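You operate a simulated robot arm through the tools that you are given. There is no shell and no other tool.

You run a simulated robot arm. Do the job below in one go: nothing can be reset, and whatever is moved stays where it is left.

Task
Load the white carrier, focus on its piece and weld it with three pedal pulses.
Fine: the joint ends sound, the slide is back in, and you keep out from under the lens while the shield is shut and the view shows READY.

The check looks at the end state, three seconds after you hand in, the way a careful person would. Anything else that was tipped, shoved, dropped, spilled or broken makes it a failure.

Robot
A 6-joint arm with a two-finger gripper, fixed in place. Base frame: the origin is on the floor under the middle of its stand, x ahead of it, y to its left, z up. Lengths are in m, angles in degrees, forces in N, time in s.
It reaches about 1.572 m from its shoulder. Its first joint turns from -166.0 to 166.0 degrees. Payload 2.45 kg.
Tool frame: the origin (TCP) lies between the finger pads and is the grasp point; the fingertips stand 0.02 m ahead of it; z points along the fingers, y is the line along which they close. The gripper opens to 0.14 m; its body begins 0.168 m behind the TCP.
Orientation is that of the tool frame in the base frame, as a unit quaternion [w, x, y, z]. With the fingers straight down and closing along the base's y, the tool's x points along the base's -x, its y along +y and its z along -z.

Tools
- The arm moves only by the tool play_rows. Its argument "steps" is a list of rows, each an object of numbers (a shift or turn left out is 0, a gripper value left out holds the last): "tx", "ty", "tz": the shift along the tool's x, y, z in m; "wx", "wy", "wz": the turn, a rotation vector about the tool's x, y, z in degrees; "jaw": the finger opening in m, from 0 to 0.14. In form: [{"tx": .., "ty": .., "tz": .., "wx": .., "wy": .., "wz": .., "jaw": ..}, ...]. A call has 1 to 20 rows; each row shifts and turns the commanded pose from where the row before left it, along the tool's axes as they then stand. Rows are played at 5 a second. More than 0.05 m and 8.6 degrees between two rows, or a gripper value outside its range, and nothing of the call is played. A pose out of reach is approached as far as the arm can. The call stops where the force on the tool passes 90 N (or 10 N more than at its start, if that is more) or the arm is blocked; 0.2 s more then pass. Each finger travels about 0.045 m/s and halts on what it meets, pressing with about 20 N; the grip force reading is that of the motor and also rises with nothing between the fingers. The clock runs only during rows and for 0.2 s after the last one: add rows that do not move to give the fingers time. It gives the time, the measured TCP pose, the force on the tool (base axes), the opening and the grip force at its end, in the units of the frame above (readings bear some noise), with the torque about the TCP (base axes, N m) and any sound that the robot's microphone picked up, and new pictures: "views" is both (left out), scene, wrist or none.
- Cameras (640 x 400 px; columns grow to the right, rows downward): "scene" is fixed at [0.05, 0.6527, 1.4005]; the picture's right is [-0.55, -0.84, 0.00], its down [-0.21, 0.14, -0.97] and it looks along [0.81, -0.53, -0.25] (base axes); focal length 308 px, centre (320, 200). "wrist" rides on the gripper at [0.078, 0.011, -0.209] in the tool frame; the picture's right is [-0.14, 0.99, 0.00], its down [-0.92, -0.13, -0.37] and it looks along [-0.37, -0.05, 0.93] (tool axes); focal length 280 px, centre (320, 200).
- probe_pixels(camera, pixels): for up to 12 pixels [column, row] of the newest picture of that camera ("zoom" is the newest enlarged one), the place [x, y, z] in the base frame of the surface seen there, good to about 0.002 m, but the place of the scene camera against the robot may be out by one fixed shift of up to 0.012 m in any direction. It takes no simulated time.
- enlarge(camera, box): a new picture of the part [left, top, right, bottom] of that camera's present view, enlarged. It takes no simulated time.
- job_done(): hands the job in; it is judged then, once.

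Unless the task says otherwise, let go and move clear before handing in.

The tools are called after ">>>" by a JSON object that holds its "name" and its "arguments". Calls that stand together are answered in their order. play_rows: Moves the arm, as the interface text tells. Its arguments: {"type":"object","properties":{"steps":{"type":"array"},"views":{"type":"string","enum":["both","scene","wrist","none"]}},"required":["steps"]} The other tools are called the same way: probe_pixels (camera, pixels) gives the place of the surface under pixels of a picture; enlarge (camera, box) takes an enlarged picture of a part of a camera's view; job_done () hands the job in.

At the start:

```text
clock: 0.0
tool_pos: [0.7722, 0.2583, 1.1963]
ee_rot: [0.0, -0.001, 1.0, 0.0]
wrist_force: [0.4, 0.0, 0.2]
torque: [0.0, 0.02, 0.01]
opening: 0.1399
gripper_force: 0.0
```

scene: 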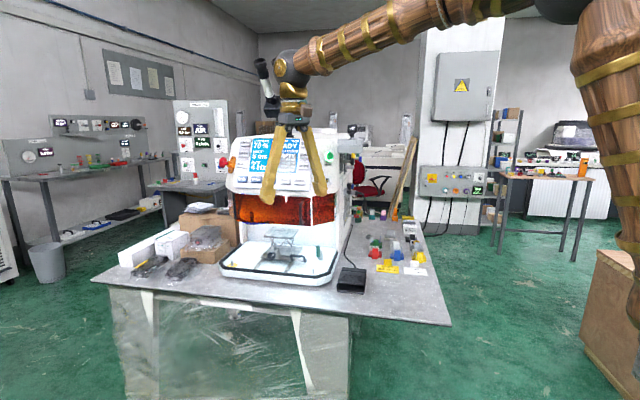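
wrist: 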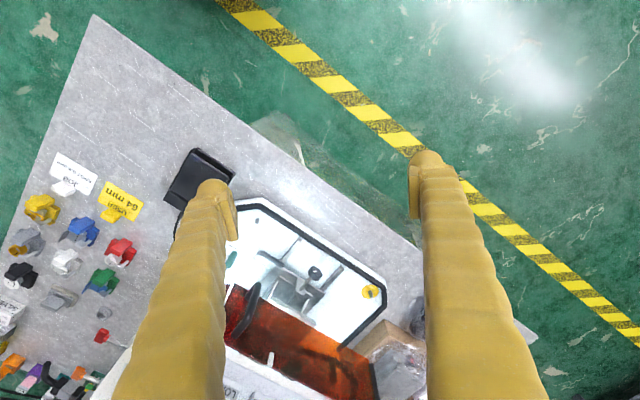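

The scene shows a laser welder on a bench (display around px 275,155), a pedal (px 350,280), and coloured carriers (px 375-420, 230-265). I'll enlarge the key regions before moving.

>>> {"name": "enlarge", "arguments": {"camera": "scene", "box": [215, 120, 355, 210]}}

>>> {"name": "enlarge", "arguments": {"camera": "scene", "box": [330, 200, 450, 300]}}

>>> {"name": "enlarge", "arguments": {"camera": "scene", "box": [210, 200, 350, 300]}}

>>> {"name": "enlarge", "arguments": {"camera": "wrist", "box": [0, 140, 240, 400]}}

>>> {"name": "enlarge", "arguments": {"camera": "wrist", "box": [160, 180, 440, 400]}}

```text
4.44 times, centred on (285, 165) of scene
```

zoom: 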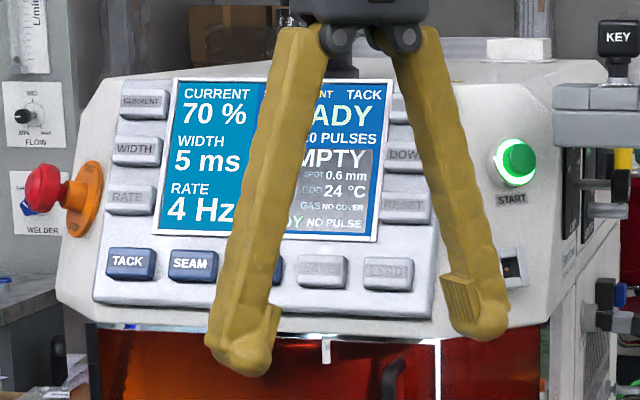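

```text
4.00 times, centred on (390, 250) of scene
```

zoom: 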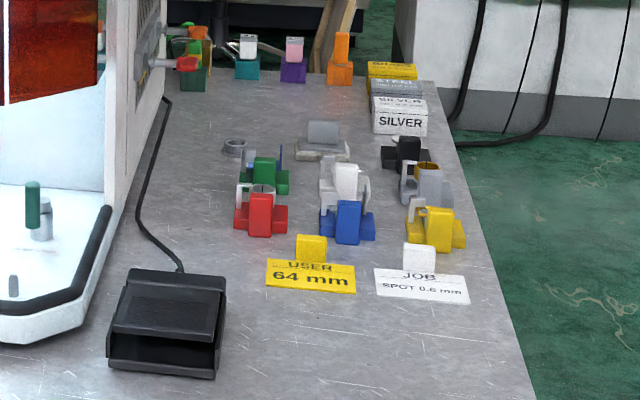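

```text
4.00 times, centred on (280, 250) of scene
```

zoom: 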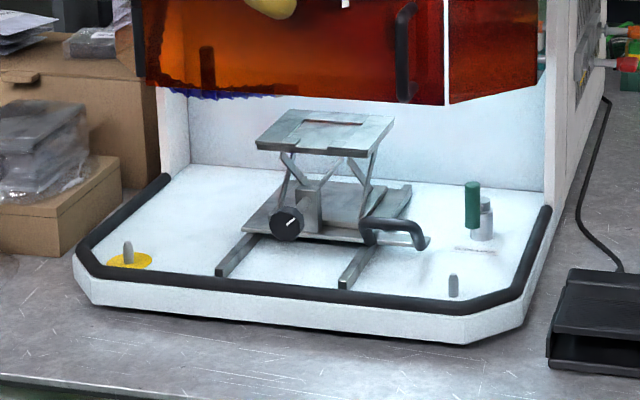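

```text
1.54 times, centred on (120, 270) of wrist
```

zoom: 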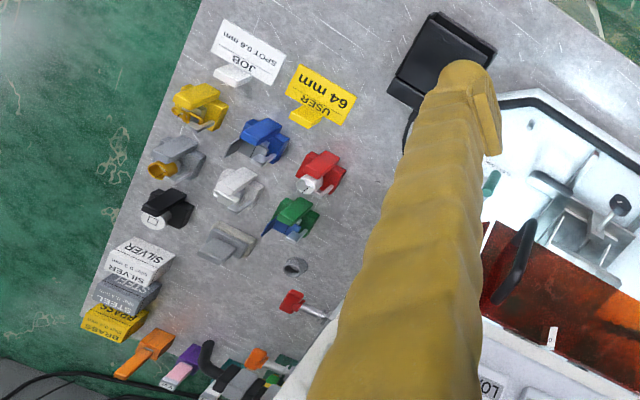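

```text
1.82 times, centred on (300, 290) of wrist
```

zoom: 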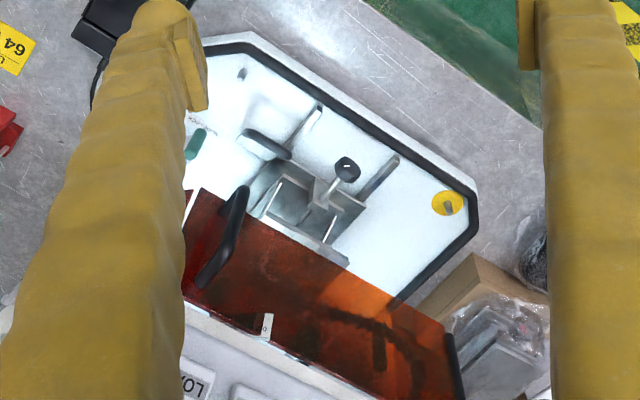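

The view has a screen partly hidden by the fingers, a slide stage with a knob, a shield half-open, and several colored carriers. I'll probe key points to map the layout.

>>> {"name": "probe_pixels", "arguments": {"camera": "scene", "pixels": [[350, 279], [375, 254], [396, 247], [376, 244], [417, 257], [392, 239], [298, 247], [276, 238], [272, 255], [310, 258], [331, 250], [242, 263]]}}

>>> {"name": "probe_pixels", "arguments": {"camera": "scene", "pixels": [[328, 155], [243, 178], [225, 162], [257, 178], [300, 180], [303, 210], [285, 195], [240, 220], [350, 130], [353, 216], [352, 205], [356, 195]]}}

>>> {"name": "probe_pixels", "arguments": {"camera": "wrist", "pixels": [[88, 259], [119, 250], [80, 230], [40, 208], [100, 280], [60, 297], [28, 240], [22, 274], [315, 272], [371, 292], [120, 205], [70, 175]]}}

```text
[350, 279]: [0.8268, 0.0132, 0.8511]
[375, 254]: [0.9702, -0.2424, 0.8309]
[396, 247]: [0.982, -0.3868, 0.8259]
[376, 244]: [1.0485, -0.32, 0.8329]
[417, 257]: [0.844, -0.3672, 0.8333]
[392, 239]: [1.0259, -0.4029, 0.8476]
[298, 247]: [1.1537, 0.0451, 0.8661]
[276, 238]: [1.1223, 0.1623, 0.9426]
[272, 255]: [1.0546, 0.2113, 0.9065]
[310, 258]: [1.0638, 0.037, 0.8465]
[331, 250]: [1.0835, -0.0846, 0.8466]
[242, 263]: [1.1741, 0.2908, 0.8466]
```

```text
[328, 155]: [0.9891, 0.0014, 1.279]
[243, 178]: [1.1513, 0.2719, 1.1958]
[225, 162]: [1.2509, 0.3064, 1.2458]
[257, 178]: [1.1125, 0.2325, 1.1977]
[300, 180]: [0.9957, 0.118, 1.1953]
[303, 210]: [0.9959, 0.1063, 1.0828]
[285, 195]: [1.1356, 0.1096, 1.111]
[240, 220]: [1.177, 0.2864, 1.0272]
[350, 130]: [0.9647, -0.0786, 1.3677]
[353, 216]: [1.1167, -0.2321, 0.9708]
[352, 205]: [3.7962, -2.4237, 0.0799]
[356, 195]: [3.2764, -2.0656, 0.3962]
```

```text
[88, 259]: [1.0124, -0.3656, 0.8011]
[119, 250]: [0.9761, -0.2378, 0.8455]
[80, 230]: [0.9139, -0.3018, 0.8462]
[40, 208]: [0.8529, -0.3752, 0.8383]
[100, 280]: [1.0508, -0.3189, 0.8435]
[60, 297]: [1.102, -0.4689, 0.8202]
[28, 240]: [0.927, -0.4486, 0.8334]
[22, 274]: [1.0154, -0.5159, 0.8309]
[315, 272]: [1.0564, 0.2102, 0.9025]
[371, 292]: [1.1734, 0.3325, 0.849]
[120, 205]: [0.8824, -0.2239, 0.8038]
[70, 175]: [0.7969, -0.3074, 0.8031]
```

The machine's front faces roughly (-0.7,+0.7), and my fingers hide the screen (px 275,155). I'll move the arm toward -y to clear the screen and look down on the carriers.

>>> {"name": "play_rows", "arguments": {"steps": [{"ty": -0.05}, {"ty": -0.05}, {"ty": -0.05}, {"ty": -0.05}, {"ty": -0.05}, {"ty": -0.05}, {"ty": -0.05}, {"ty": -0.05}, {"ty": -0.05}, {"ty": -0.05}, {"ty": -0.05}, {}]}}

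```text
clock: 2.6
tool_pos: [0.773, -0.2922, 1.1967]
ee_rot: [0.0, 0.001, 1.0, 0.0]
wrist_force: [-0.2, -0.2, -0.7]
torque: [0.02, 0.01, 0.02]
opening: 0.1402
gripper_force: 0.0
```

scene: 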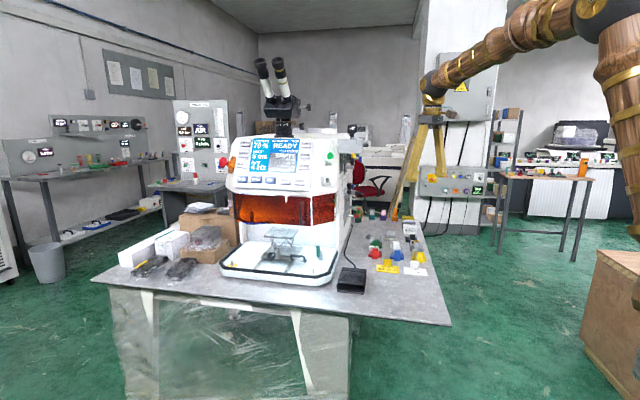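
wrist: 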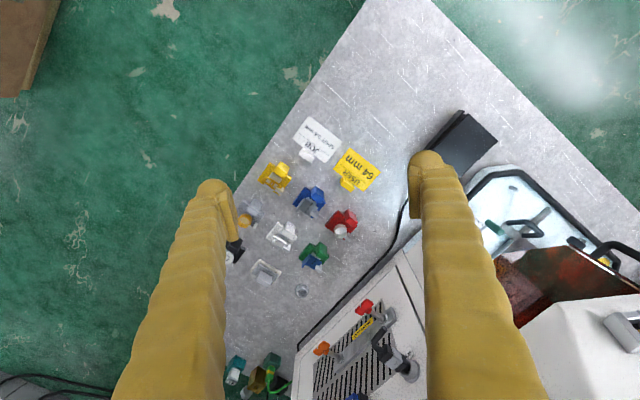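

>>> {"name": "enlarge", "arguments": {"camera": "scene", "box": [220, 125, 350, 206]}}

>>> {"name": "enlarge", "arguments": {"camera": "scene", "box": [245, 132, 305, 178]}}

>>> {"name": "enlarge", "arguments": {"camera": "wrist", "box": [220, 100, 440, 310]}}

>>> {"name": "enlarge", "arguments": {"camera": "wrist", "box": [280, 260, 460, 400]}}

>>> {"name": "enlarge", "arguments": {"camera": "scene", "box": [320, 110, 430, 240]}}

```text
4.92 times, centred on (285, 166) of scene
```

zoom: 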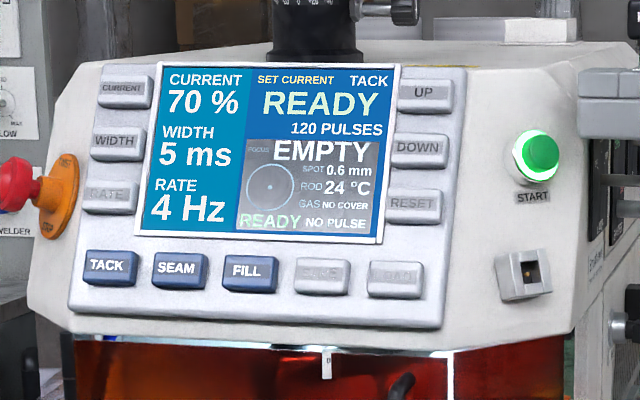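

```text
8.70 times, centred on (275, 155) of scene
```

zoom: 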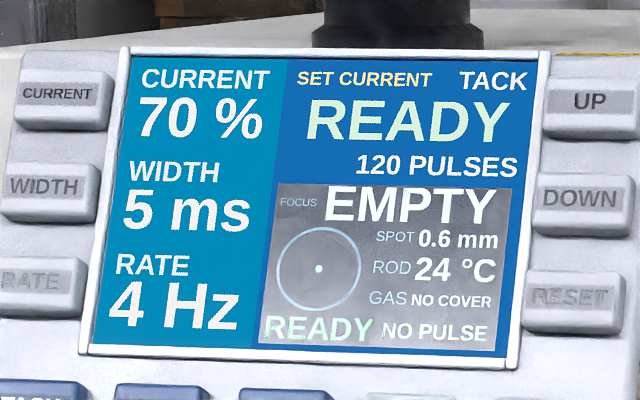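

```text
1.90 times, centred on (330, 205) of wrist
```

zoom: 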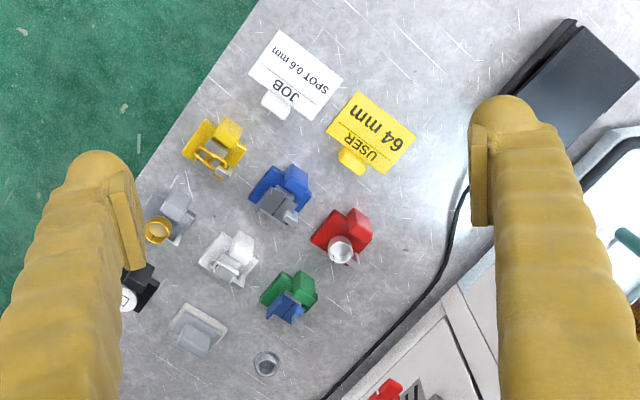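

```text
2.86 times, centred on (370, 330) of wrist
```

zoom: 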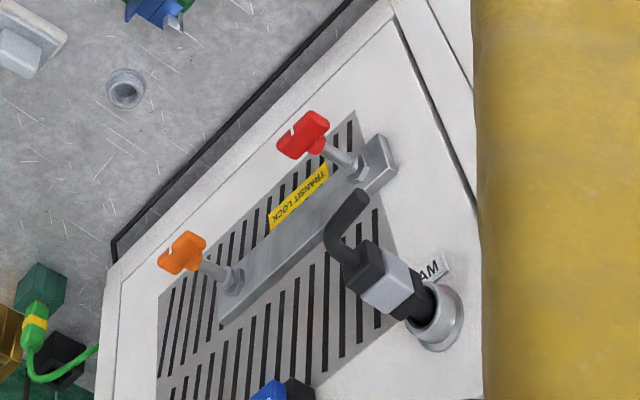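

```text
3.08 times, centred on (375, 175) of scene
```

zoom: 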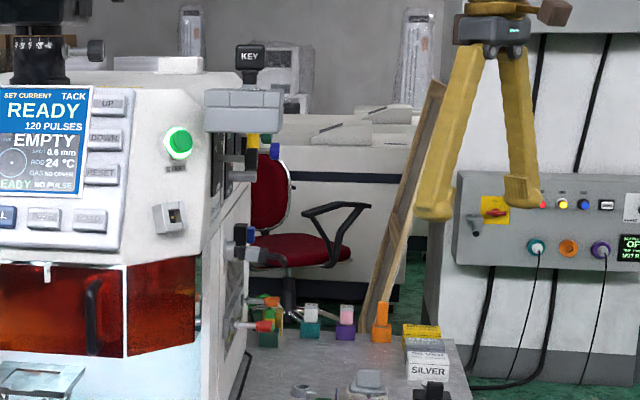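

The screen (px 275,155) reads 70 %, 5 ms, 4 Hz, READY, TACK, EMPTY, gas "NO COVER". I'll move closer to the carriers (white one near wrist px 282,235) to study the white carrier.

>>> {"name": "play_rows", "arguments": {"steps": [{"tx": -0.03, "ty": -0.015, "tz": 0.034}, {"tx": -0.03, "ty": -0.015, "tz": 0.034}, {"tx": -0.03, "ty": -0.015, "tz": 0.034}, {"tx": -0.03, "ty": -0.015, "tz": 0.034}, {"tx": -0.03, "ty": -0.015, "tz": 0.034}, {}]}}

```text
clock: 4.0
tool_pos: [0.9246, -0.3663, 1.027]
ee_rot: [0.0, 0.0, 1.0, 0.0]
wrist_force: [-0.6, 1.0, -0.4]
torque: [0.01, -0.02, -0.01]
opening: 0.1402
gripper_force: 0.0
```

scene: 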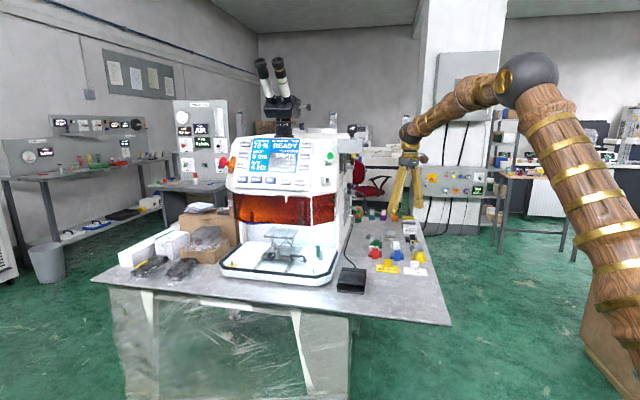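
wrist: 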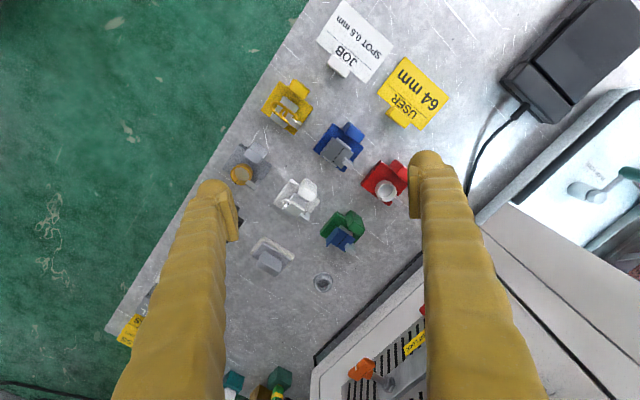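

>>> {"name": "enlarge", "arguments": {"camera": "wrist", "box": [225, 150, 415, 290]}}

>>> {"name": "enlarge", "arguments": {"camera": "wrist", "box": [260, 165, 340, 225]}}

>>> {"name": "probe_pixels", "arguments": {"camera": "wrist", "pixels": [[298, 198], [308, 189], [290, 186], [284, 202], [303, 216], [318, 200], [298, 205], [295, 193], [270, 255], [323, 282], [347, 228], [340, 150]]}}

```text
2.86 times, centred on (320, 220) of wrist
```

zoom: 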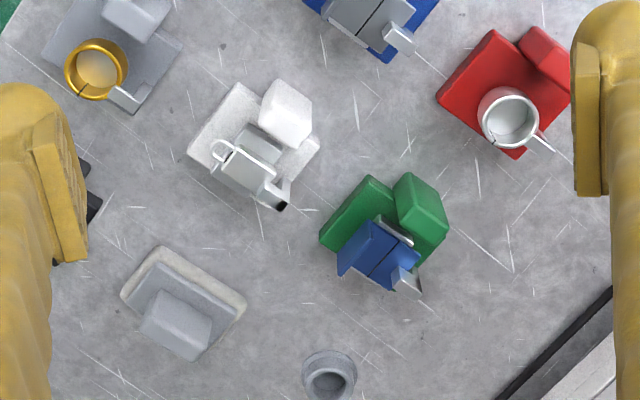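

```text
6.67 times, centred on (300, 195) of wrist
```

zoom: 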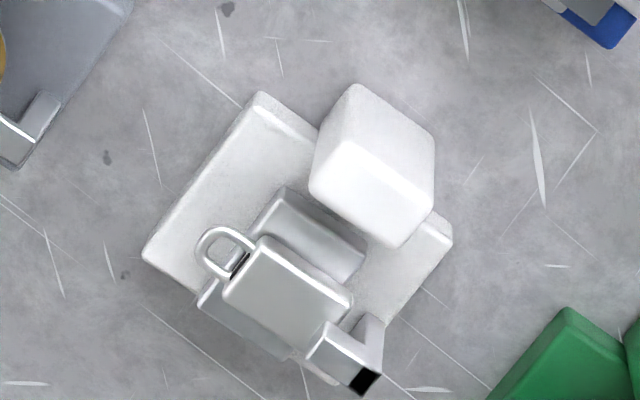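

```text
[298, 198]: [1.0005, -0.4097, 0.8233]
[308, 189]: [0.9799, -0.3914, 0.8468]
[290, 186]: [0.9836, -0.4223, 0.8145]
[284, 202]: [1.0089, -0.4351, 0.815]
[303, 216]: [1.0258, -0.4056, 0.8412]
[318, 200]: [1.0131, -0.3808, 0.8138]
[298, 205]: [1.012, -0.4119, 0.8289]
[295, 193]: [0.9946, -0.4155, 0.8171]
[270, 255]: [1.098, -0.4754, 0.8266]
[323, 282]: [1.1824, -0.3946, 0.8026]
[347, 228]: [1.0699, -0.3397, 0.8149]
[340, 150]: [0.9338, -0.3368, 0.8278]
```

The white carrier (wrist px 298,198) holds a small silver piece with a grip block at px 308,189. I need to read the labels and material boxes next.

>>> {"name": "enlarge", "arguments": {"camera": "scene", "box": [380, 210, 430, 240]}}

>>> {"name": "enlarge", "arguments": {"camera": "scene", "box": [365, 230, 435, 280]}}

>>> {"name": "enlarge", "arguments": {"camera": "wrist", "box": [310, 0, 460, 130]}}

>>> {"name": "enlarge", "arguments": {"camera": "scene", "box": [165, 90, 235, 190]}}

>>> {"name": "enlarge", "arguments": {"camera": "scene", "box": [0, 40, 180, 240]}}

>>> {"name": "enlarge", "arguments": {"camera": "scene", "box": [215, 180, 345, 290]}}

```text
12.80 times, centred on (405, 225) of scene
```

zoom: 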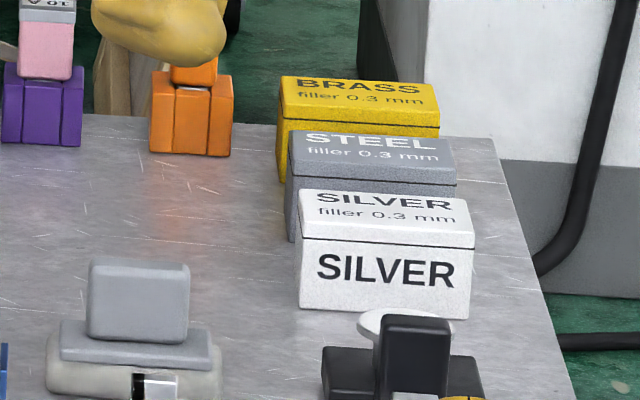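

```text
8.00 times, centred on (400, 255) of scene
```

zoom: 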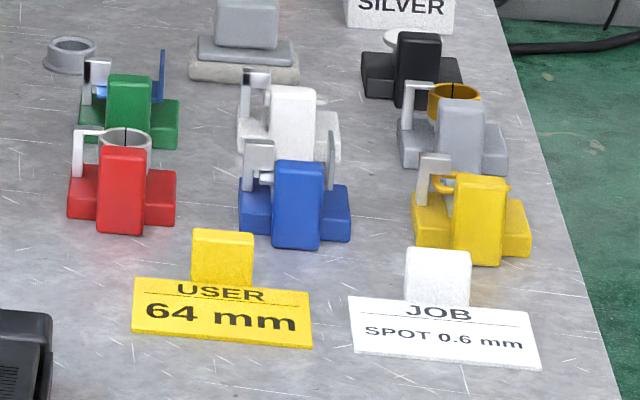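

```text
3.08 times, centred on (385, 65) of wrist
```

zoom: 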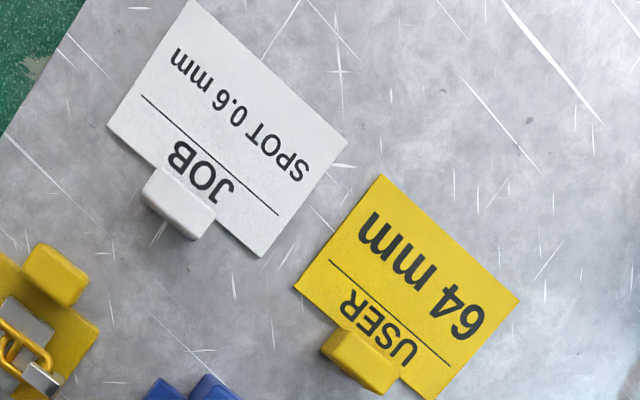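

```text
4.00 times, centred on (200, 140) of scene
```

zoom: 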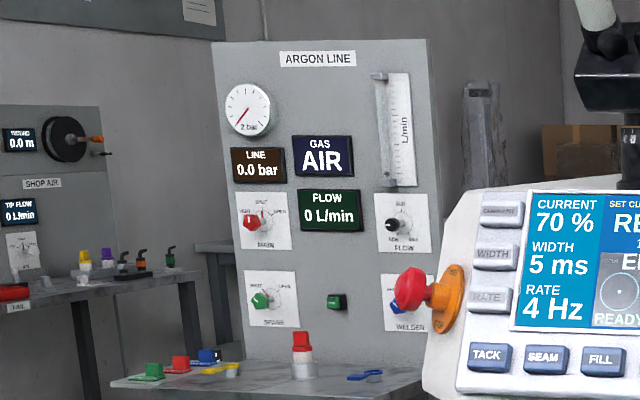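

```text
2.00 times, centred on (90, 140) of scene
```

zoom: 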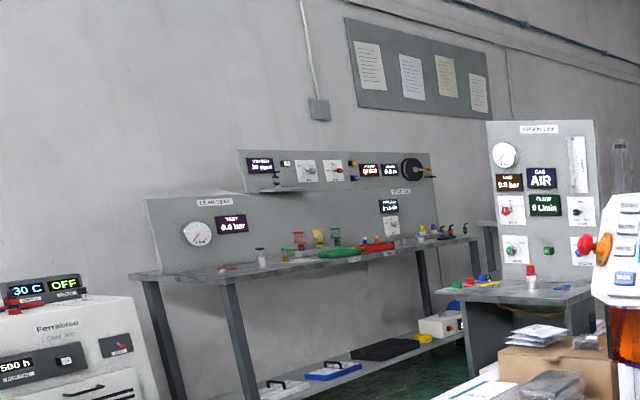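

```text
3.64 times, centred on (280, 235) of scene
```

zoom: 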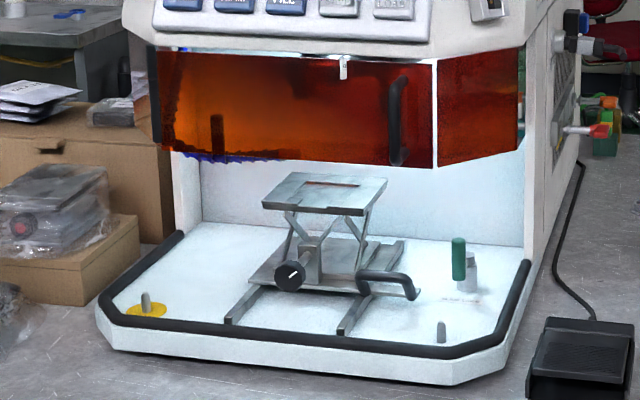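

Labels: JOB SPOT 0.6 mm matches the screen. Next I'll zoom more on the slide stage (scene px 285,250) and shield, and probe geometry.

>>> {"name": "enlarge", "arguments": {"camera": "scene", "box": [258, 222, 318, 270]}}

>>> {"name": "enlarge", "arguments": {"camera": "scene", "box": [225, 180, 345, 230]}}

>>> {"name": "probe_pixels", "arguments": {"camera": "scene", "pixels": [[268, 236], [291, 240], [278, 226], [304, 231], [286, 231], [271, 256], [283, 258], [296, 256], [304, 258], [310, 261], [256, 270], [287, 273]]}}

>>> {"name": "probe_pixels", "arguments": {"camera": "scene", "pixels": [[301, 200], [303, 223], [298, 223], [234, 193], [236, 220], [302, 213], [334, 200], [222, 264], [244, 279], [311, 284], [336, 260], [318, 245]]}}

>>> {"name": "probe_pixels", "arguments": {"camera": "scene", "pixels": [[185, 145], [200, 140], [180, 165], [340, 272], [365, 272], [338, 290], [363, 292], [350, 284], [355, 268], [246, 262], [313, 275], [321, 252]]}}

```text
8.33 times, centred on (288, 246) of scene
```

zoom: 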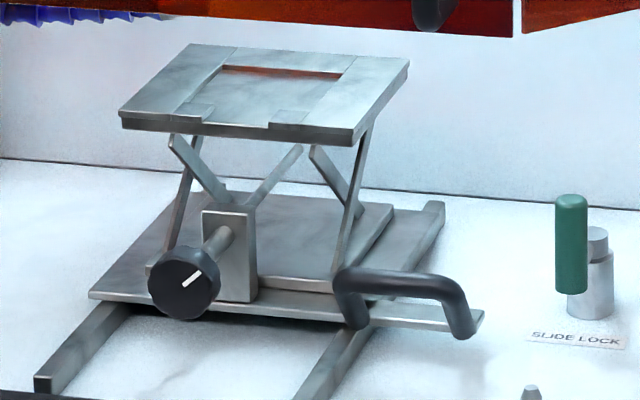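

```text
5.33 times, centred on (285, 205) of scene
```

zoom: 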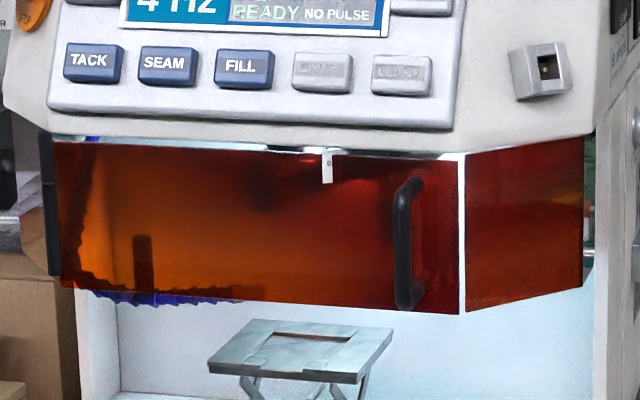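

```text
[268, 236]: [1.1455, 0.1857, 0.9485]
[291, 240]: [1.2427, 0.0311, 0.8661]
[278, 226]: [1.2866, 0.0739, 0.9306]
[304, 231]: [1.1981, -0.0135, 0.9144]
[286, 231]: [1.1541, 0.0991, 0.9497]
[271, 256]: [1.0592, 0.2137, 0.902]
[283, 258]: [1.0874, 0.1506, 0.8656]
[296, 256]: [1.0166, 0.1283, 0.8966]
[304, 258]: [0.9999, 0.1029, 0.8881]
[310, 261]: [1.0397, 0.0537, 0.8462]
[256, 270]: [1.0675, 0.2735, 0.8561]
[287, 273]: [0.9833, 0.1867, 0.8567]
```

```text
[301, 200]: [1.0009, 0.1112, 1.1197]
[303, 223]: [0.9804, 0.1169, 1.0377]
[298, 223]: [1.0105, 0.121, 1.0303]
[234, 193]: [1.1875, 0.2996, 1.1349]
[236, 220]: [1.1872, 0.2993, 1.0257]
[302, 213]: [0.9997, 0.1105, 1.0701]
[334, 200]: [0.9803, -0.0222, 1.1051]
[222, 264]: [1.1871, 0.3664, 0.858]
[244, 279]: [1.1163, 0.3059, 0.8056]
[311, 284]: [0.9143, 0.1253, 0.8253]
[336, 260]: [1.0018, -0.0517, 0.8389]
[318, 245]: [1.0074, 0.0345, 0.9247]
```

```text
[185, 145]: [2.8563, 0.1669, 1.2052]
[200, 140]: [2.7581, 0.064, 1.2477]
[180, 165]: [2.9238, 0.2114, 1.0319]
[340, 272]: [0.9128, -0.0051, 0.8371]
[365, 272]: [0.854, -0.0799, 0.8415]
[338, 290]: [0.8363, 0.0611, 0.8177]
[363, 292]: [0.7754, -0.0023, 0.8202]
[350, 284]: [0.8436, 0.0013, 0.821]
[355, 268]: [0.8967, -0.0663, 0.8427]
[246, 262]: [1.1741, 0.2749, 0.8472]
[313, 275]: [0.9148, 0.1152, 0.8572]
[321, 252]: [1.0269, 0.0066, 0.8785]
```

The slide sits in, with a "SLIDE LOCK" post (zoom px 585,260) beside it and the jack's focus knob at about (1.06,0.21,0.90). I'll lift clear and go round to the front of the machine for a close look.

>>> {"name": "play_rows", "arguments": {"steps": [{"tx": 0.02, "tz": -0.045}, {"tx": 0.02, "tz": -0.045}, {"tx": 0.02, "tz": -0.045}, {"tx": 0.02, "tz": -0.045}, {"tx": 0.02, "ty": 0.045}, {"tx": 0.02, "ty": 0.045}, {"tx": 0.02, "ty": 0.045}, {"tx": 0.02, "ty": 0.045}, {"tx": 0.02, "ty": 0.045}, {"ty": 0.049, "wz": 5}, {"ty": 0.049, "wz": 5}, {"ty": 0.049, "wz": 5}, {"ty": 0.045, "wz": 6}, {"ty": 0.045, "wz": 6}, {"ty": 0.045, "wz": 6}, {"ty": 0.04, "wz": 6}, {"ty": 0.04, "wz": 6}], "views": "both"}}

```text
clock: 7.6
tool_pos: [0.8491, 0.1952, 1.2075]
ee_rot: [0.0, 0.383, 0.924, 0.001]
wrist_force: [-0.3, -0.5, 0.5]
torque: [0.02, -0.06, -0.01]
opening: 0.1398
gripper_force: 0.0
```

scene: 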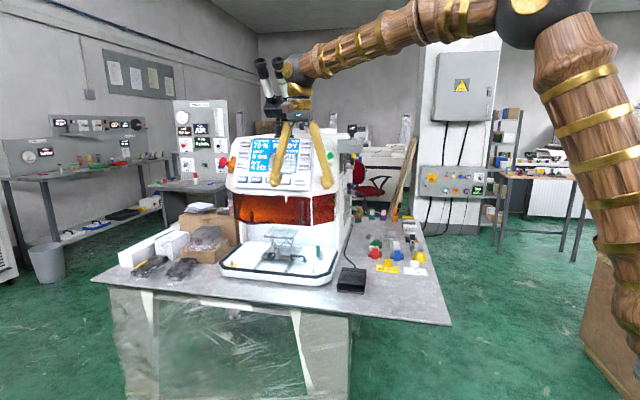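
wrist: 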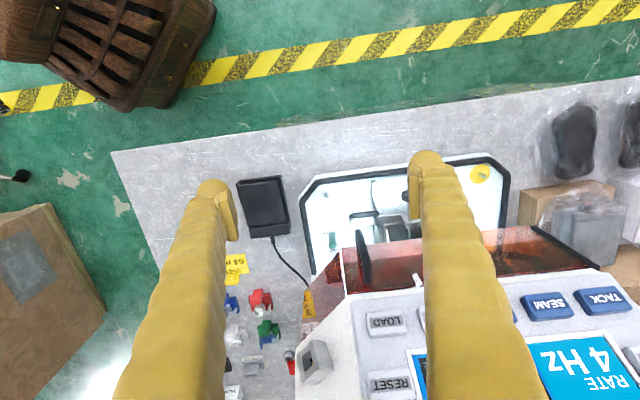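

The yaw now matches the machine's front (wrist px 315–500 tray edge level). I'll move in front of the opening and tilt to look inside.

>>> {"name": "play_rows", "arguments": {"steps": [{"ty": 0.037, "tz": 0.03}, {"ty": 0.037, "tz": 0.03}, {"ty": 0.037, "tz": 0.03}, {"ty": 0.037, "tz": 0.03}, {"wy": -8}, {"wy": -8}, {"wy": -8}, {"wy": -8}, {"wy": -8}, {}]}}

```text
clock: 9.8
tool_pos: [0.9547, 0.2999, 1.0869]
ee_rot: [0.317, 0.359, 0.868, -0.131]
wrist_force: [-0.3, 0.0, 0.4]
torque: [0.0, -0.03, 0.0]
opening: 0.1399
gripper_force: 0.1
```

scene: 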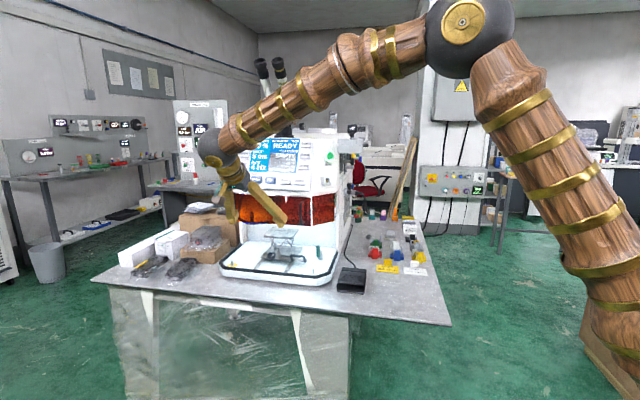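
wrist: 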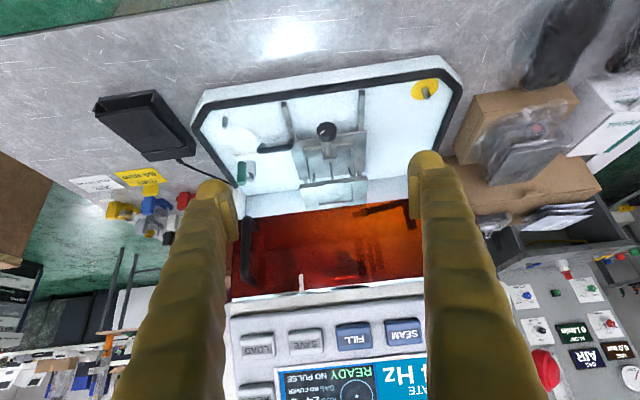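

>>> {"name": "enlarge", "arguments": {"camera": "wrist", "box": [190, 60, 470, 235]}}

>>> {"name": "enlarge", "arguments": {"camera": "wrist", "box": [220, 185, 430, 315]}}

>>> {"name": "probe_pixels", "arguments": {"camera": "wrist", "pixels": [[326, 130], [333, 190], [284, 125], [361, 120], [270, 147], [285, 141], [245, 172], [224, 122], [424, 90], [245, 250], [246, 278], [300, 285]]}}

>>> {"name": "probe_pixels", "arguments": {"camera": "wrist", "pixels": [[302, 190], [366, 182], [330, 163], [302, 146], [365, 137], [240, 220], [415, 205], [330, 205], [235, 298], [420, 276], [330, 210], [325, 155]]}}

```text
2.29 times, centred on (330, 148) of wrist
```

zoom: 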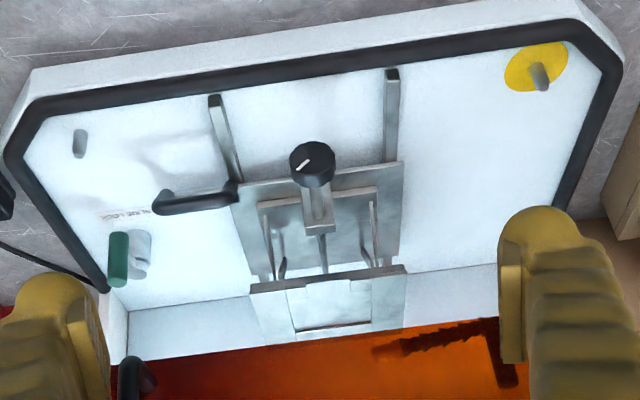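

```text
3.05 times, centred on (325, 250) of wrist
```

zoom: 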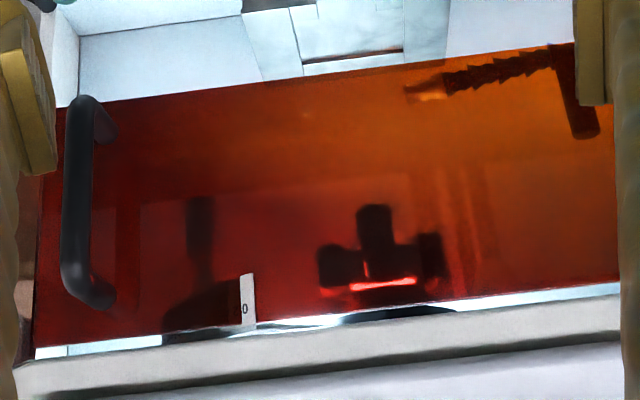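

```text
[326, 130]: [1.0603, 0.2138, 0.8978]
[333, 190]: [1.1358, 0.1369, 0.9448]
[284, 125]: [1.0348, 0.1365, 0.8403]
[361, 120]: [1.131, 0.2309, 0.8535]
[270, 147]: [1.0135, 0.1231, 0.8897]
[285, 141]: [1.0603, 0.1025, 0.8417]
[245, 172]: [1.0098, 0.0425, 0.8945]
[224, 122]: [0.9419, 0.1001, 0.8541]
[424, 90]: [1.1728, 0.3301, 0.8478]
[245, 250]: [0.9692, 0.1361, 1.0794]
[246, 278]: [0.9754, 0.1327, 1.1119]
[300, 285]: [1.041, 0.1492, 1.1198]
```

```text
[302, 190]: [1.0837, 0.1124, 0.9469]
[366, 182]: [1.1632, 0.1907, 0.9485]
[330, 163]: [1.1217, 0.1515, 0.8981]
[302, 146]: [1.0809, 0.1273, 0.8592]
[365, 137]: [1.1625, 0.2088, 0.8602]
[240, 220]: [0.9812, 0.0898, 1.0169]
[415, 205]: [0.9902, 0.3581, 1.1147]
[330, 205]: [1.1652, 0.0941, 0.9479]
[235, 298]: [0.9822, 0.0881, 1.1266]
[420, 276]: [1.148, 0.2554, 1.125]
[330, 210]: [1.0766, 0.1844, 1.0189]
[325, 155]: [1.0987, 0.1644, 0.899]
```

The shield's lower edge is at z≈1.02 with a vertical handle (wrist px 245,265), and the slide's black pull handle is at px 270,147. I'll look closer at the slide lock (px 245,172) and the tag on the shield.

>>> {"name": "enlarge", "arguments": {"camera": "scene", "box": [300, 236, 336, 276]}}

>>> {"name": "enlarge", "arguments": {"camera": "wrist", "box": [200, 110, 310, 200]}}

>>> {"name": "enlarge", "arguments": {"camera": "scene", "box": [270, 180, 310, 230]}}

>>> {"name": "enlarge", "arguments": {"camera": "wrist", "box": [290, 110, 380, 210]}}

```text
10.00 times, centred on (318, 256) of scene
```

zoom: 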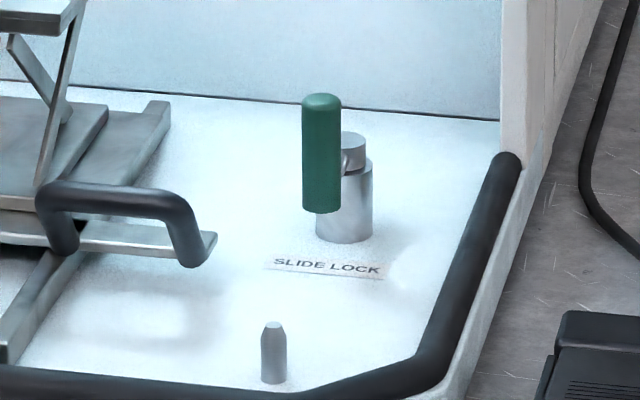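

```text
4.44 times, centred on (255, 155) of wrist
```

zoom: 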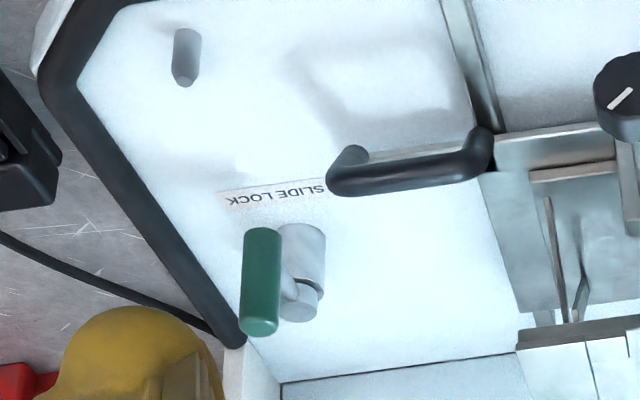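

```text
8.00 times, centred on (290, 205) of scene
```

zoom: 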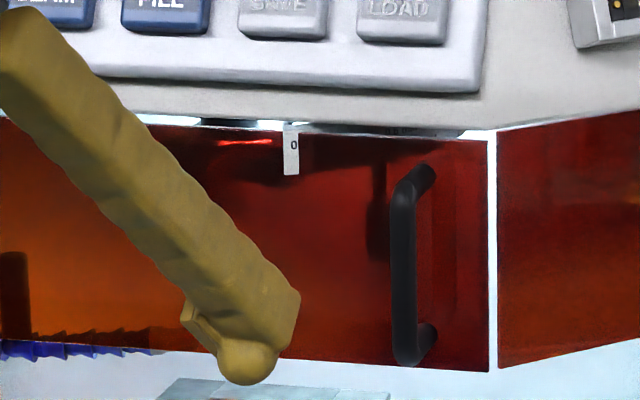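

```text
4.00 times, centred on (335, 160) of wrist
```

zoom: 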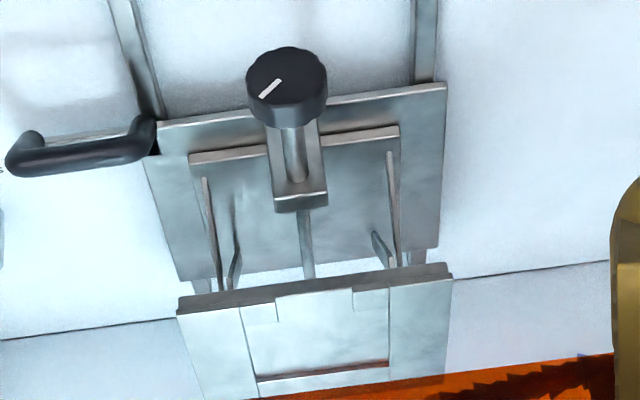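

The slide lock (wrist px 245,172) is a post with a turning cap, a short neck, and a green upright grip. I'll probe its parts and the slide handle precisely.

>>> {"name": "probe_pixels", "arguments": {"camera": "wrist", "pixels": [[241, 173], [241, 181], [242, 164], [250.5, 178.5], [252, 170], [252, 163], [247, 175.5], [262, 151], [277, 149], [290, 143], [295, 140], [283, 146]]}}

>>> {"name": "probe_pixels", "arguments": {"camera": "scene", "pixels": [[304.5, 256], [308, 255.5], [312, 257], [318, 246], [318, 250], [318, 255], [321.5, 251], [321, 258], [313.3, 262], [315, 273], [296, 257], [300, 261]]}}

```text
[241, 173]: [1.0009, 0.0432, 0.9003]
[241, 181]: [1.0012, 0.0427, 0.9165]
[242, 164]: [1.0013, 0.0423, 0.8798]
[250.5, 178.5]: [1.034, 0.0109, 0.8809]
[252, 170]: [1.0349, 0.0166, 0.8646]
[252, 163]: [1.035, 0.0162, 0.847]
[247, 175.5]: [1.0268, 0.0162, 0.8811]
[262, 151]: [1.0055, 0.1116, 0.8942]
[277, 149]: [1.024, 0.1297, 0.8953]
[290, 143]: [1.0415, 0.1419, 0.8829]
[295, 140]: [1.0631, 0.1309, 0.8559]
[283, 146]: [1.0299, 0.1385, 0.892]
```

```text
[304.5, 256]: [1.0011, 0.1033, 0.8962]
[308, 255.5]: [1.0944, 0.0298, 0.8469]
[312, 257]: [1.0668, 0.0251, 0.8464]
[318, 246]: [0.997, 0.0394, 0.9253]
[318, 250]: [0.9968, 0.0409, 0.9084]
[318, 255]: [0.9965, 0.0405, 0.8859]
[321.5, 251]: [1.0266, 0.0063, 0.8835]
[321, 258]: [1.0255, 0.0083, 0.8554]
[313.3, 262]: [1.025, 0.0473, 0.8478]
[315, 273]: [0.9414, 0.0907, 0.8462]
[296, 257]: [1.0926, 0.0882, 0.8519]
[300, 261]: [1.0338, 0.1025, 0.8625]
```

The lock grip points toward the front from its post, and the slide handle bar is at about (1.022,0.123,0.89). I'll narrow the jaws and come down in front of the bar for a close look before trying it gently.

>>> {"name": "play_rows", "arguments": {"steps": [{"jaw": 0.06}, {"tz": 0.02}, {"ty": -0.0154, "tz": 0.034}, {"ty": -0.0154, "tz": 0.034}, {"ty": -0.0154, "tz": 0.034}, {"ty": -0.0154, "tz": 0.034}, {"ty": -0.0154, "tz": 0.034}, {"wy": -5}, {"wy": -5}, {}]}}

```text
clock: 12.0
tool_pos: [0.9873, 0.1582, 0.9414]
ee_rot: [0.39, 0.347, 0.837, -0.162]
wrist_force: [0.1, 0.2, -0.1]
torque: [0.01, -0.04, -0.02]
opening: 0.0601
gripper_force: 0.1
```

scene: 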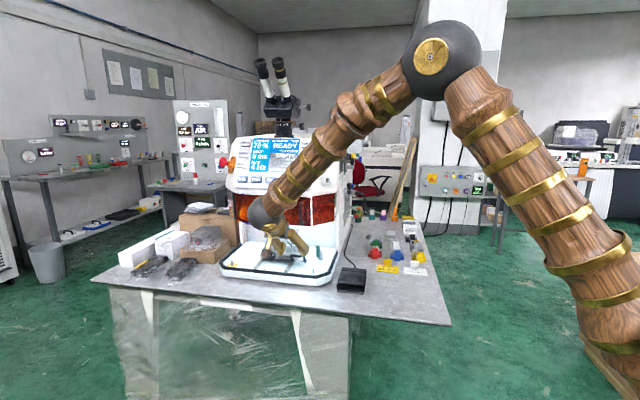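
wrist: 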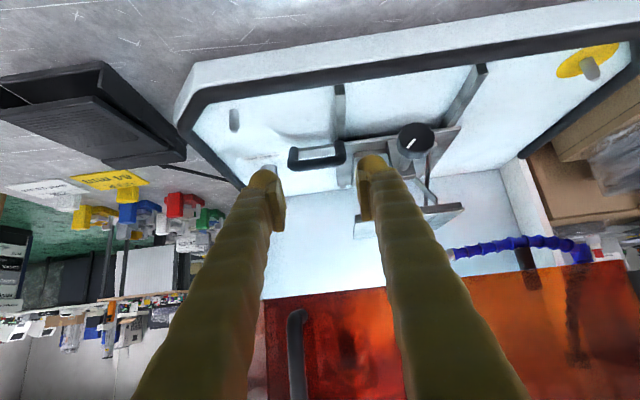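

>>> {"name": "enlarge", "arguments": {"camera": "wrist", "box": [220, 80, 480, 250]}}

>>> {"name": "enlarge", "arguments": {"camera": "wrist", "box": [270, 120, 370, 190]}}

>>> {"name": "enlarge", "arguments": {"camera": "wrist", "box": [260, 230, 640, 400]}}

>>> {"name": "probe_pixels", "arguments": {"camera": "wrist", "pixels": [[292, 160], [317, 162], [341, 156], [342, 146], [292, 150], [317, 152], [414, 140], [420, 160], [460, 207], [232, 120], [590, 65], [296, 320]]}}

```text
2.35 times, centred on (350, 165) of wrist
```

zoom: 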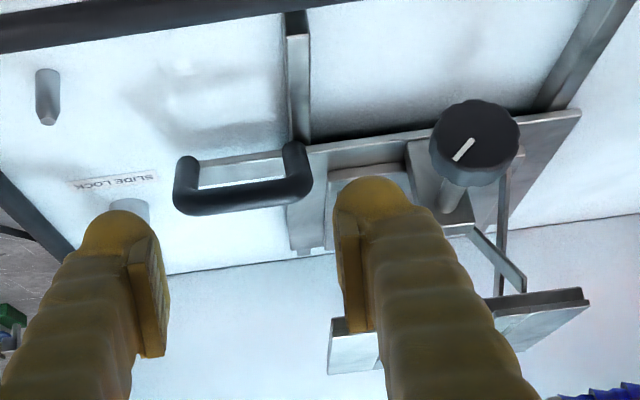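

```text
5.71 times, centred on (320, 155) of wrist
```

zoom: 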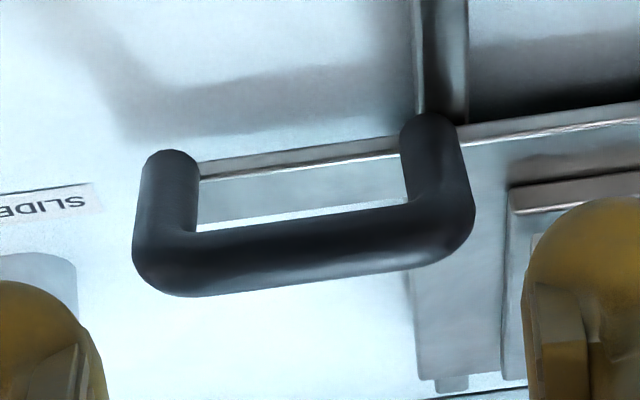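

```text
1.68 times, centred on (450, 315) of wrist
```

zoom: 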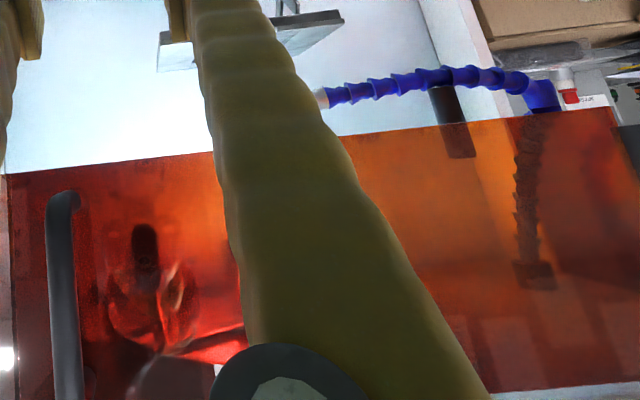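

```text
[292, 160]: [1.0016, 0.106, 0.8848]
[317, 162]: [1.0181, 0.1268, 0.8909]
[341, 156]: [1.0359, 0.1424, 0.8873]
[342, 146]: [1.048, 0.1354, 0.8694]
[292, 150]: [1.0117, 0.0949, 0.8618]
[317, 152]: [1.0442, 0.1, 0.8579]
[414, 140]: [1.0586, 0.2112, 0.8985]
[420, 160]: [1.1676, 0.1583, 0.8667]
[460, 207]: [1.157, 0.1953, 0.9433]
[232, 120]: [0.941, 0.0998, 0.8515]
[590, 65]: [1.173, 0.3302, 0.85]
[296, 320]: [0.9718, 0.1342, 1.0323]
```

The handle is an upright U with its bar at z≈0.89 (wrist px 317,162). I'll close the fingers, reach over the bar, and pull lightly to test whether the slide is locked.

>>> {"name": "play_rows", "arguments": {"steps": [{"tx": -0.022, "ty": -0.004, "jaw": 0.0}, {}, {}, {}, {"tz": 0.03}, {"tz": 0.03}, {"tz": 0.03}, {}]}}

```text
clock: 13.8
tool_pos: [1.0407, 0.0962, 0.9007]
ee_rot: [0.391, 0.346, 0.838, -0.161]
wrist_force: [-0.2, 0.5, 0.6]
torque: [0.01, -0.01, 0.05]
opening: 0.0
gripper_force: 20.1
```

scene: 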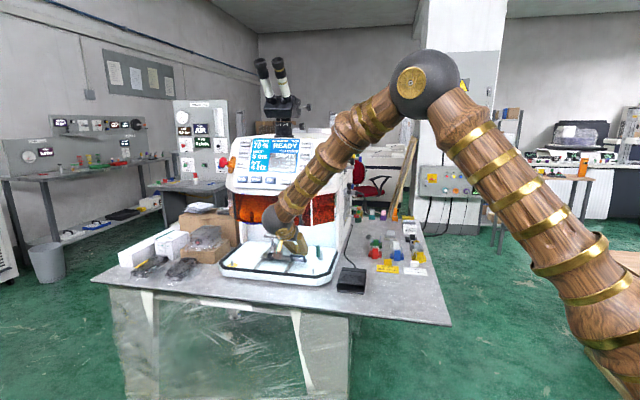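
wrist: 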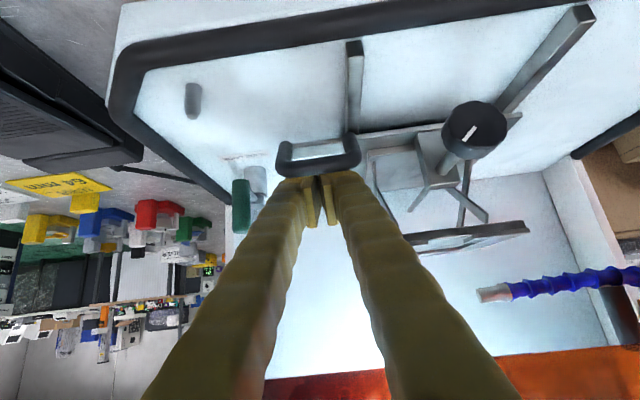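

The fingertips are just behind the bar (wrist px 320,160–185). I'll pull toward the front in small steps and read the force.

>>> {"name": "play_rows", "arguments": {"steps": [{"tx": 0.0051, "tz": -0.0061}, {"tx": 0.0051, "tz": -0.0061}, {"tx": 0.0026, "tz": -0.0031}, {}], "views": "wrist"}}

```text
clock: 14.8
tool_pos: [1.0278, 0.1113, 0.9005]
ee_rot: [0.391, 0.347, 0.837, -0.161]
wrist_force: [2.1, -2.7, 9.3]
torque: [0.12, 0.06, 0.01]
opening: 0.0059
gripper_force: 29.6
```

wrist: 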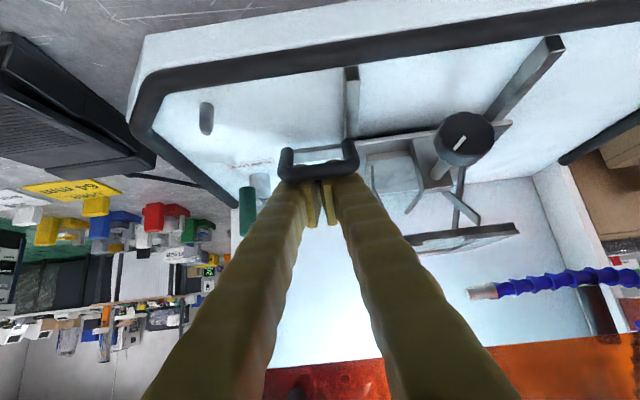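

The force rose to about 9 N with the bar in contact. I'll probe whether the bar moved.

>>> {"name": "probe_pixels", "arguments": {"camera": "wrist", "pixels": [[300, 172], [345, 168], [350, 152], [470, 135], [205, 120], [318, 150]]}}

>>> {"name": "enlarge", "arguments": {"camera": "wrist", "box": [240, 110, 400, 230]}}

```text
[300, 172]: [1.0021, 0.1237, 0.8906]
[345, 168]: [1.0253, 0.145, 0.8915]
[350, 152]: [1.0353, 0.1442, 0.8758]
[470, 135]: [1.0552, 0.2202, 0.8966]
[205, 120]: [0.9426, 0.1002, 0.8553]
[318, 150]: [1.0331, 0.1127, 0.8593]
```

```text
3.33 times, centred on (320, 170) of wrist
```

zoom: 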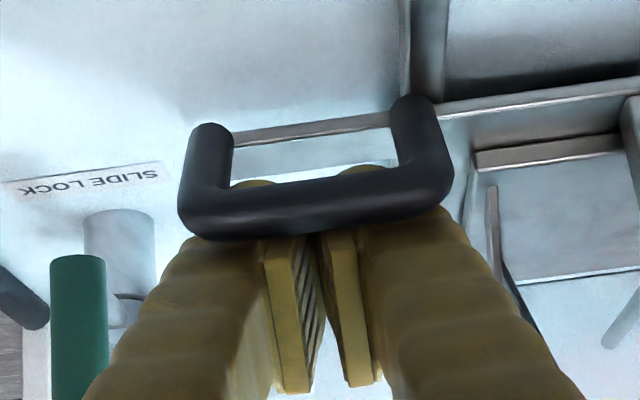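

The bar and knob moved about 8 mm outward, so the slide isn't locked. I'll keep pulling in steps.

>>> {"name": "play_rows", "arguments": {"steps": [{"tx": 0.0051, "tz": -0.0061}, {"tx": 0.0051, "tz": -0.0061}, {"tx": 0.0051, "tz": -0.0061}, {"tx": 0.0051, "tz": -0.0061}, {}], "views": "wrist"}}

```text
clock: 16.0
tool_pos: [1.0059, 0.1336, 0.8998]
ee_rot: [0.39, 0.347, 0.838, -0.161]
wrist_force: [-0.1, 0.6, 0.0]
torque: [0.0, 0.0, -0.04]
opening: 0.0
gripper_force: 29.5
```

wrist: 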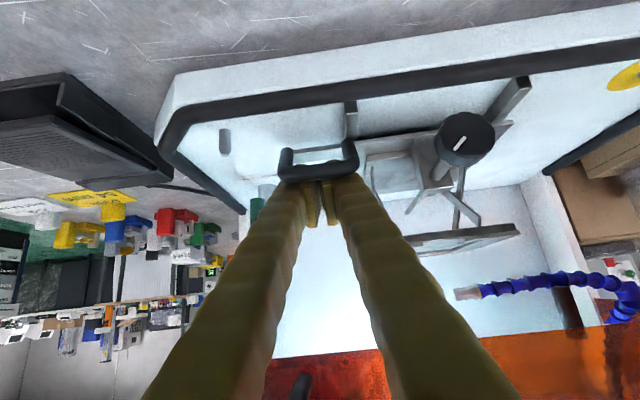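

The slide follows freely with no force left. I'll keep drawing it outward and watch for the end stop.

>>> {"name": "play_rows", "arguments": {"steps": [{"tx": 0.0064, "tz": -0.0077}, {"tx": 0.0064, "tz": -0.0077}, {"tx": 0.0064, "tz": -0.0077}, {"tx": 0.0064, "tz": -0.0077}, {}], "views": "both"}}

```text
clock: 17.2
tool_pos: [0.9768, 0.1623, 0.9006]
ee_rot: [0.391, 0.346, 0.837, -0.161]
wrist_force: [-0.4, -2.1, 1.4]
torque: [0.02, 0.01, 0.03]
opening: 0.0062
gripper_force: 28.5
```

scene: 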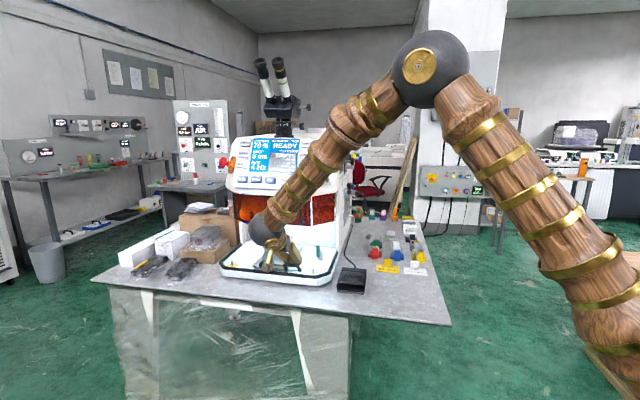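
wrist: 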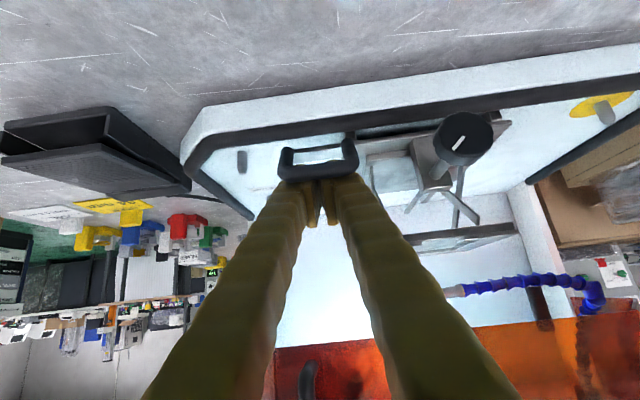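

The slide's front edge is now near the rail ends (wrist px 350,130). I'll pull a little more, gently, to find the stop.

>>> {"name": "play_rows", "arguments": {"steps": [{"tx": 0.0051, "tz": -0.0061}, {"tx": 0.0051, "tz": -0.0061}, {}], "views": "wrist"}}

```text
clock: 18.0
tool_pos: [0.9661, 0.1742, 0.9008]
ee_rot: [0.392, 0.346, 0.837, -0.16]
wrist_force: [1.0, -0.5, 2.1]
torque: [0.02, -0.01, 0.01]
opening: 0.0
gripper_force: 29.1
```

wrist: 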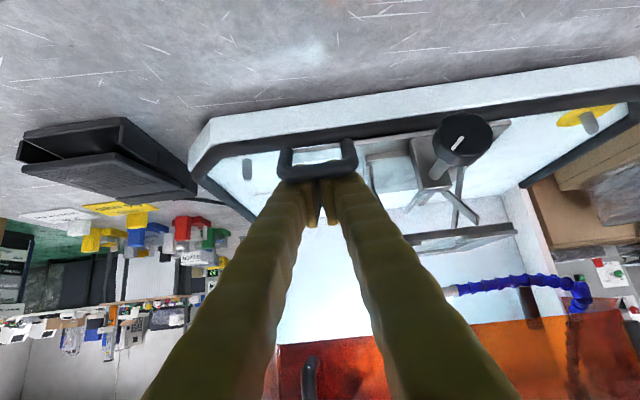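

Still no resistance. I'll continue a few more small steps.

>>> {"name": "play_rows", "arguments": {"steps": [{"tx": 0.0051, "tz": -0.0061}, {"tx": 0.0051, "tz": -0.0061}, {"tx": 0.0051, "tz": -0.0061}, {}], "views": "wrist"}}

```text
clock: 19.0
tool_pos: [0.9492, 0.1899, 0.9003]
ee_rot: [0.391, 0.346, 0.837, -0.161]
wrist_force: [0.7, 0.3, 4.3]
torque: [0.08, 0.02, 0.03]
opening: 0.0059
gripper_force: 29.5
```

wrist: 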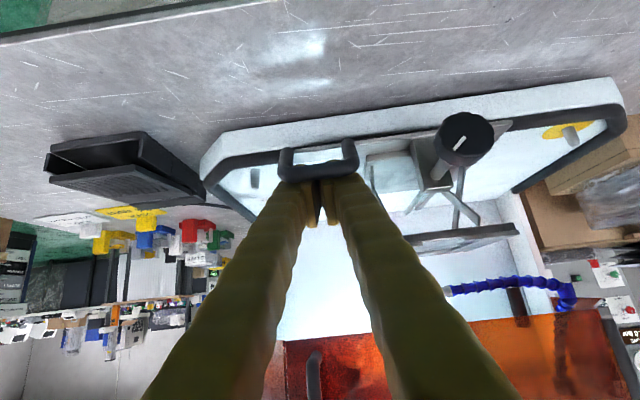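

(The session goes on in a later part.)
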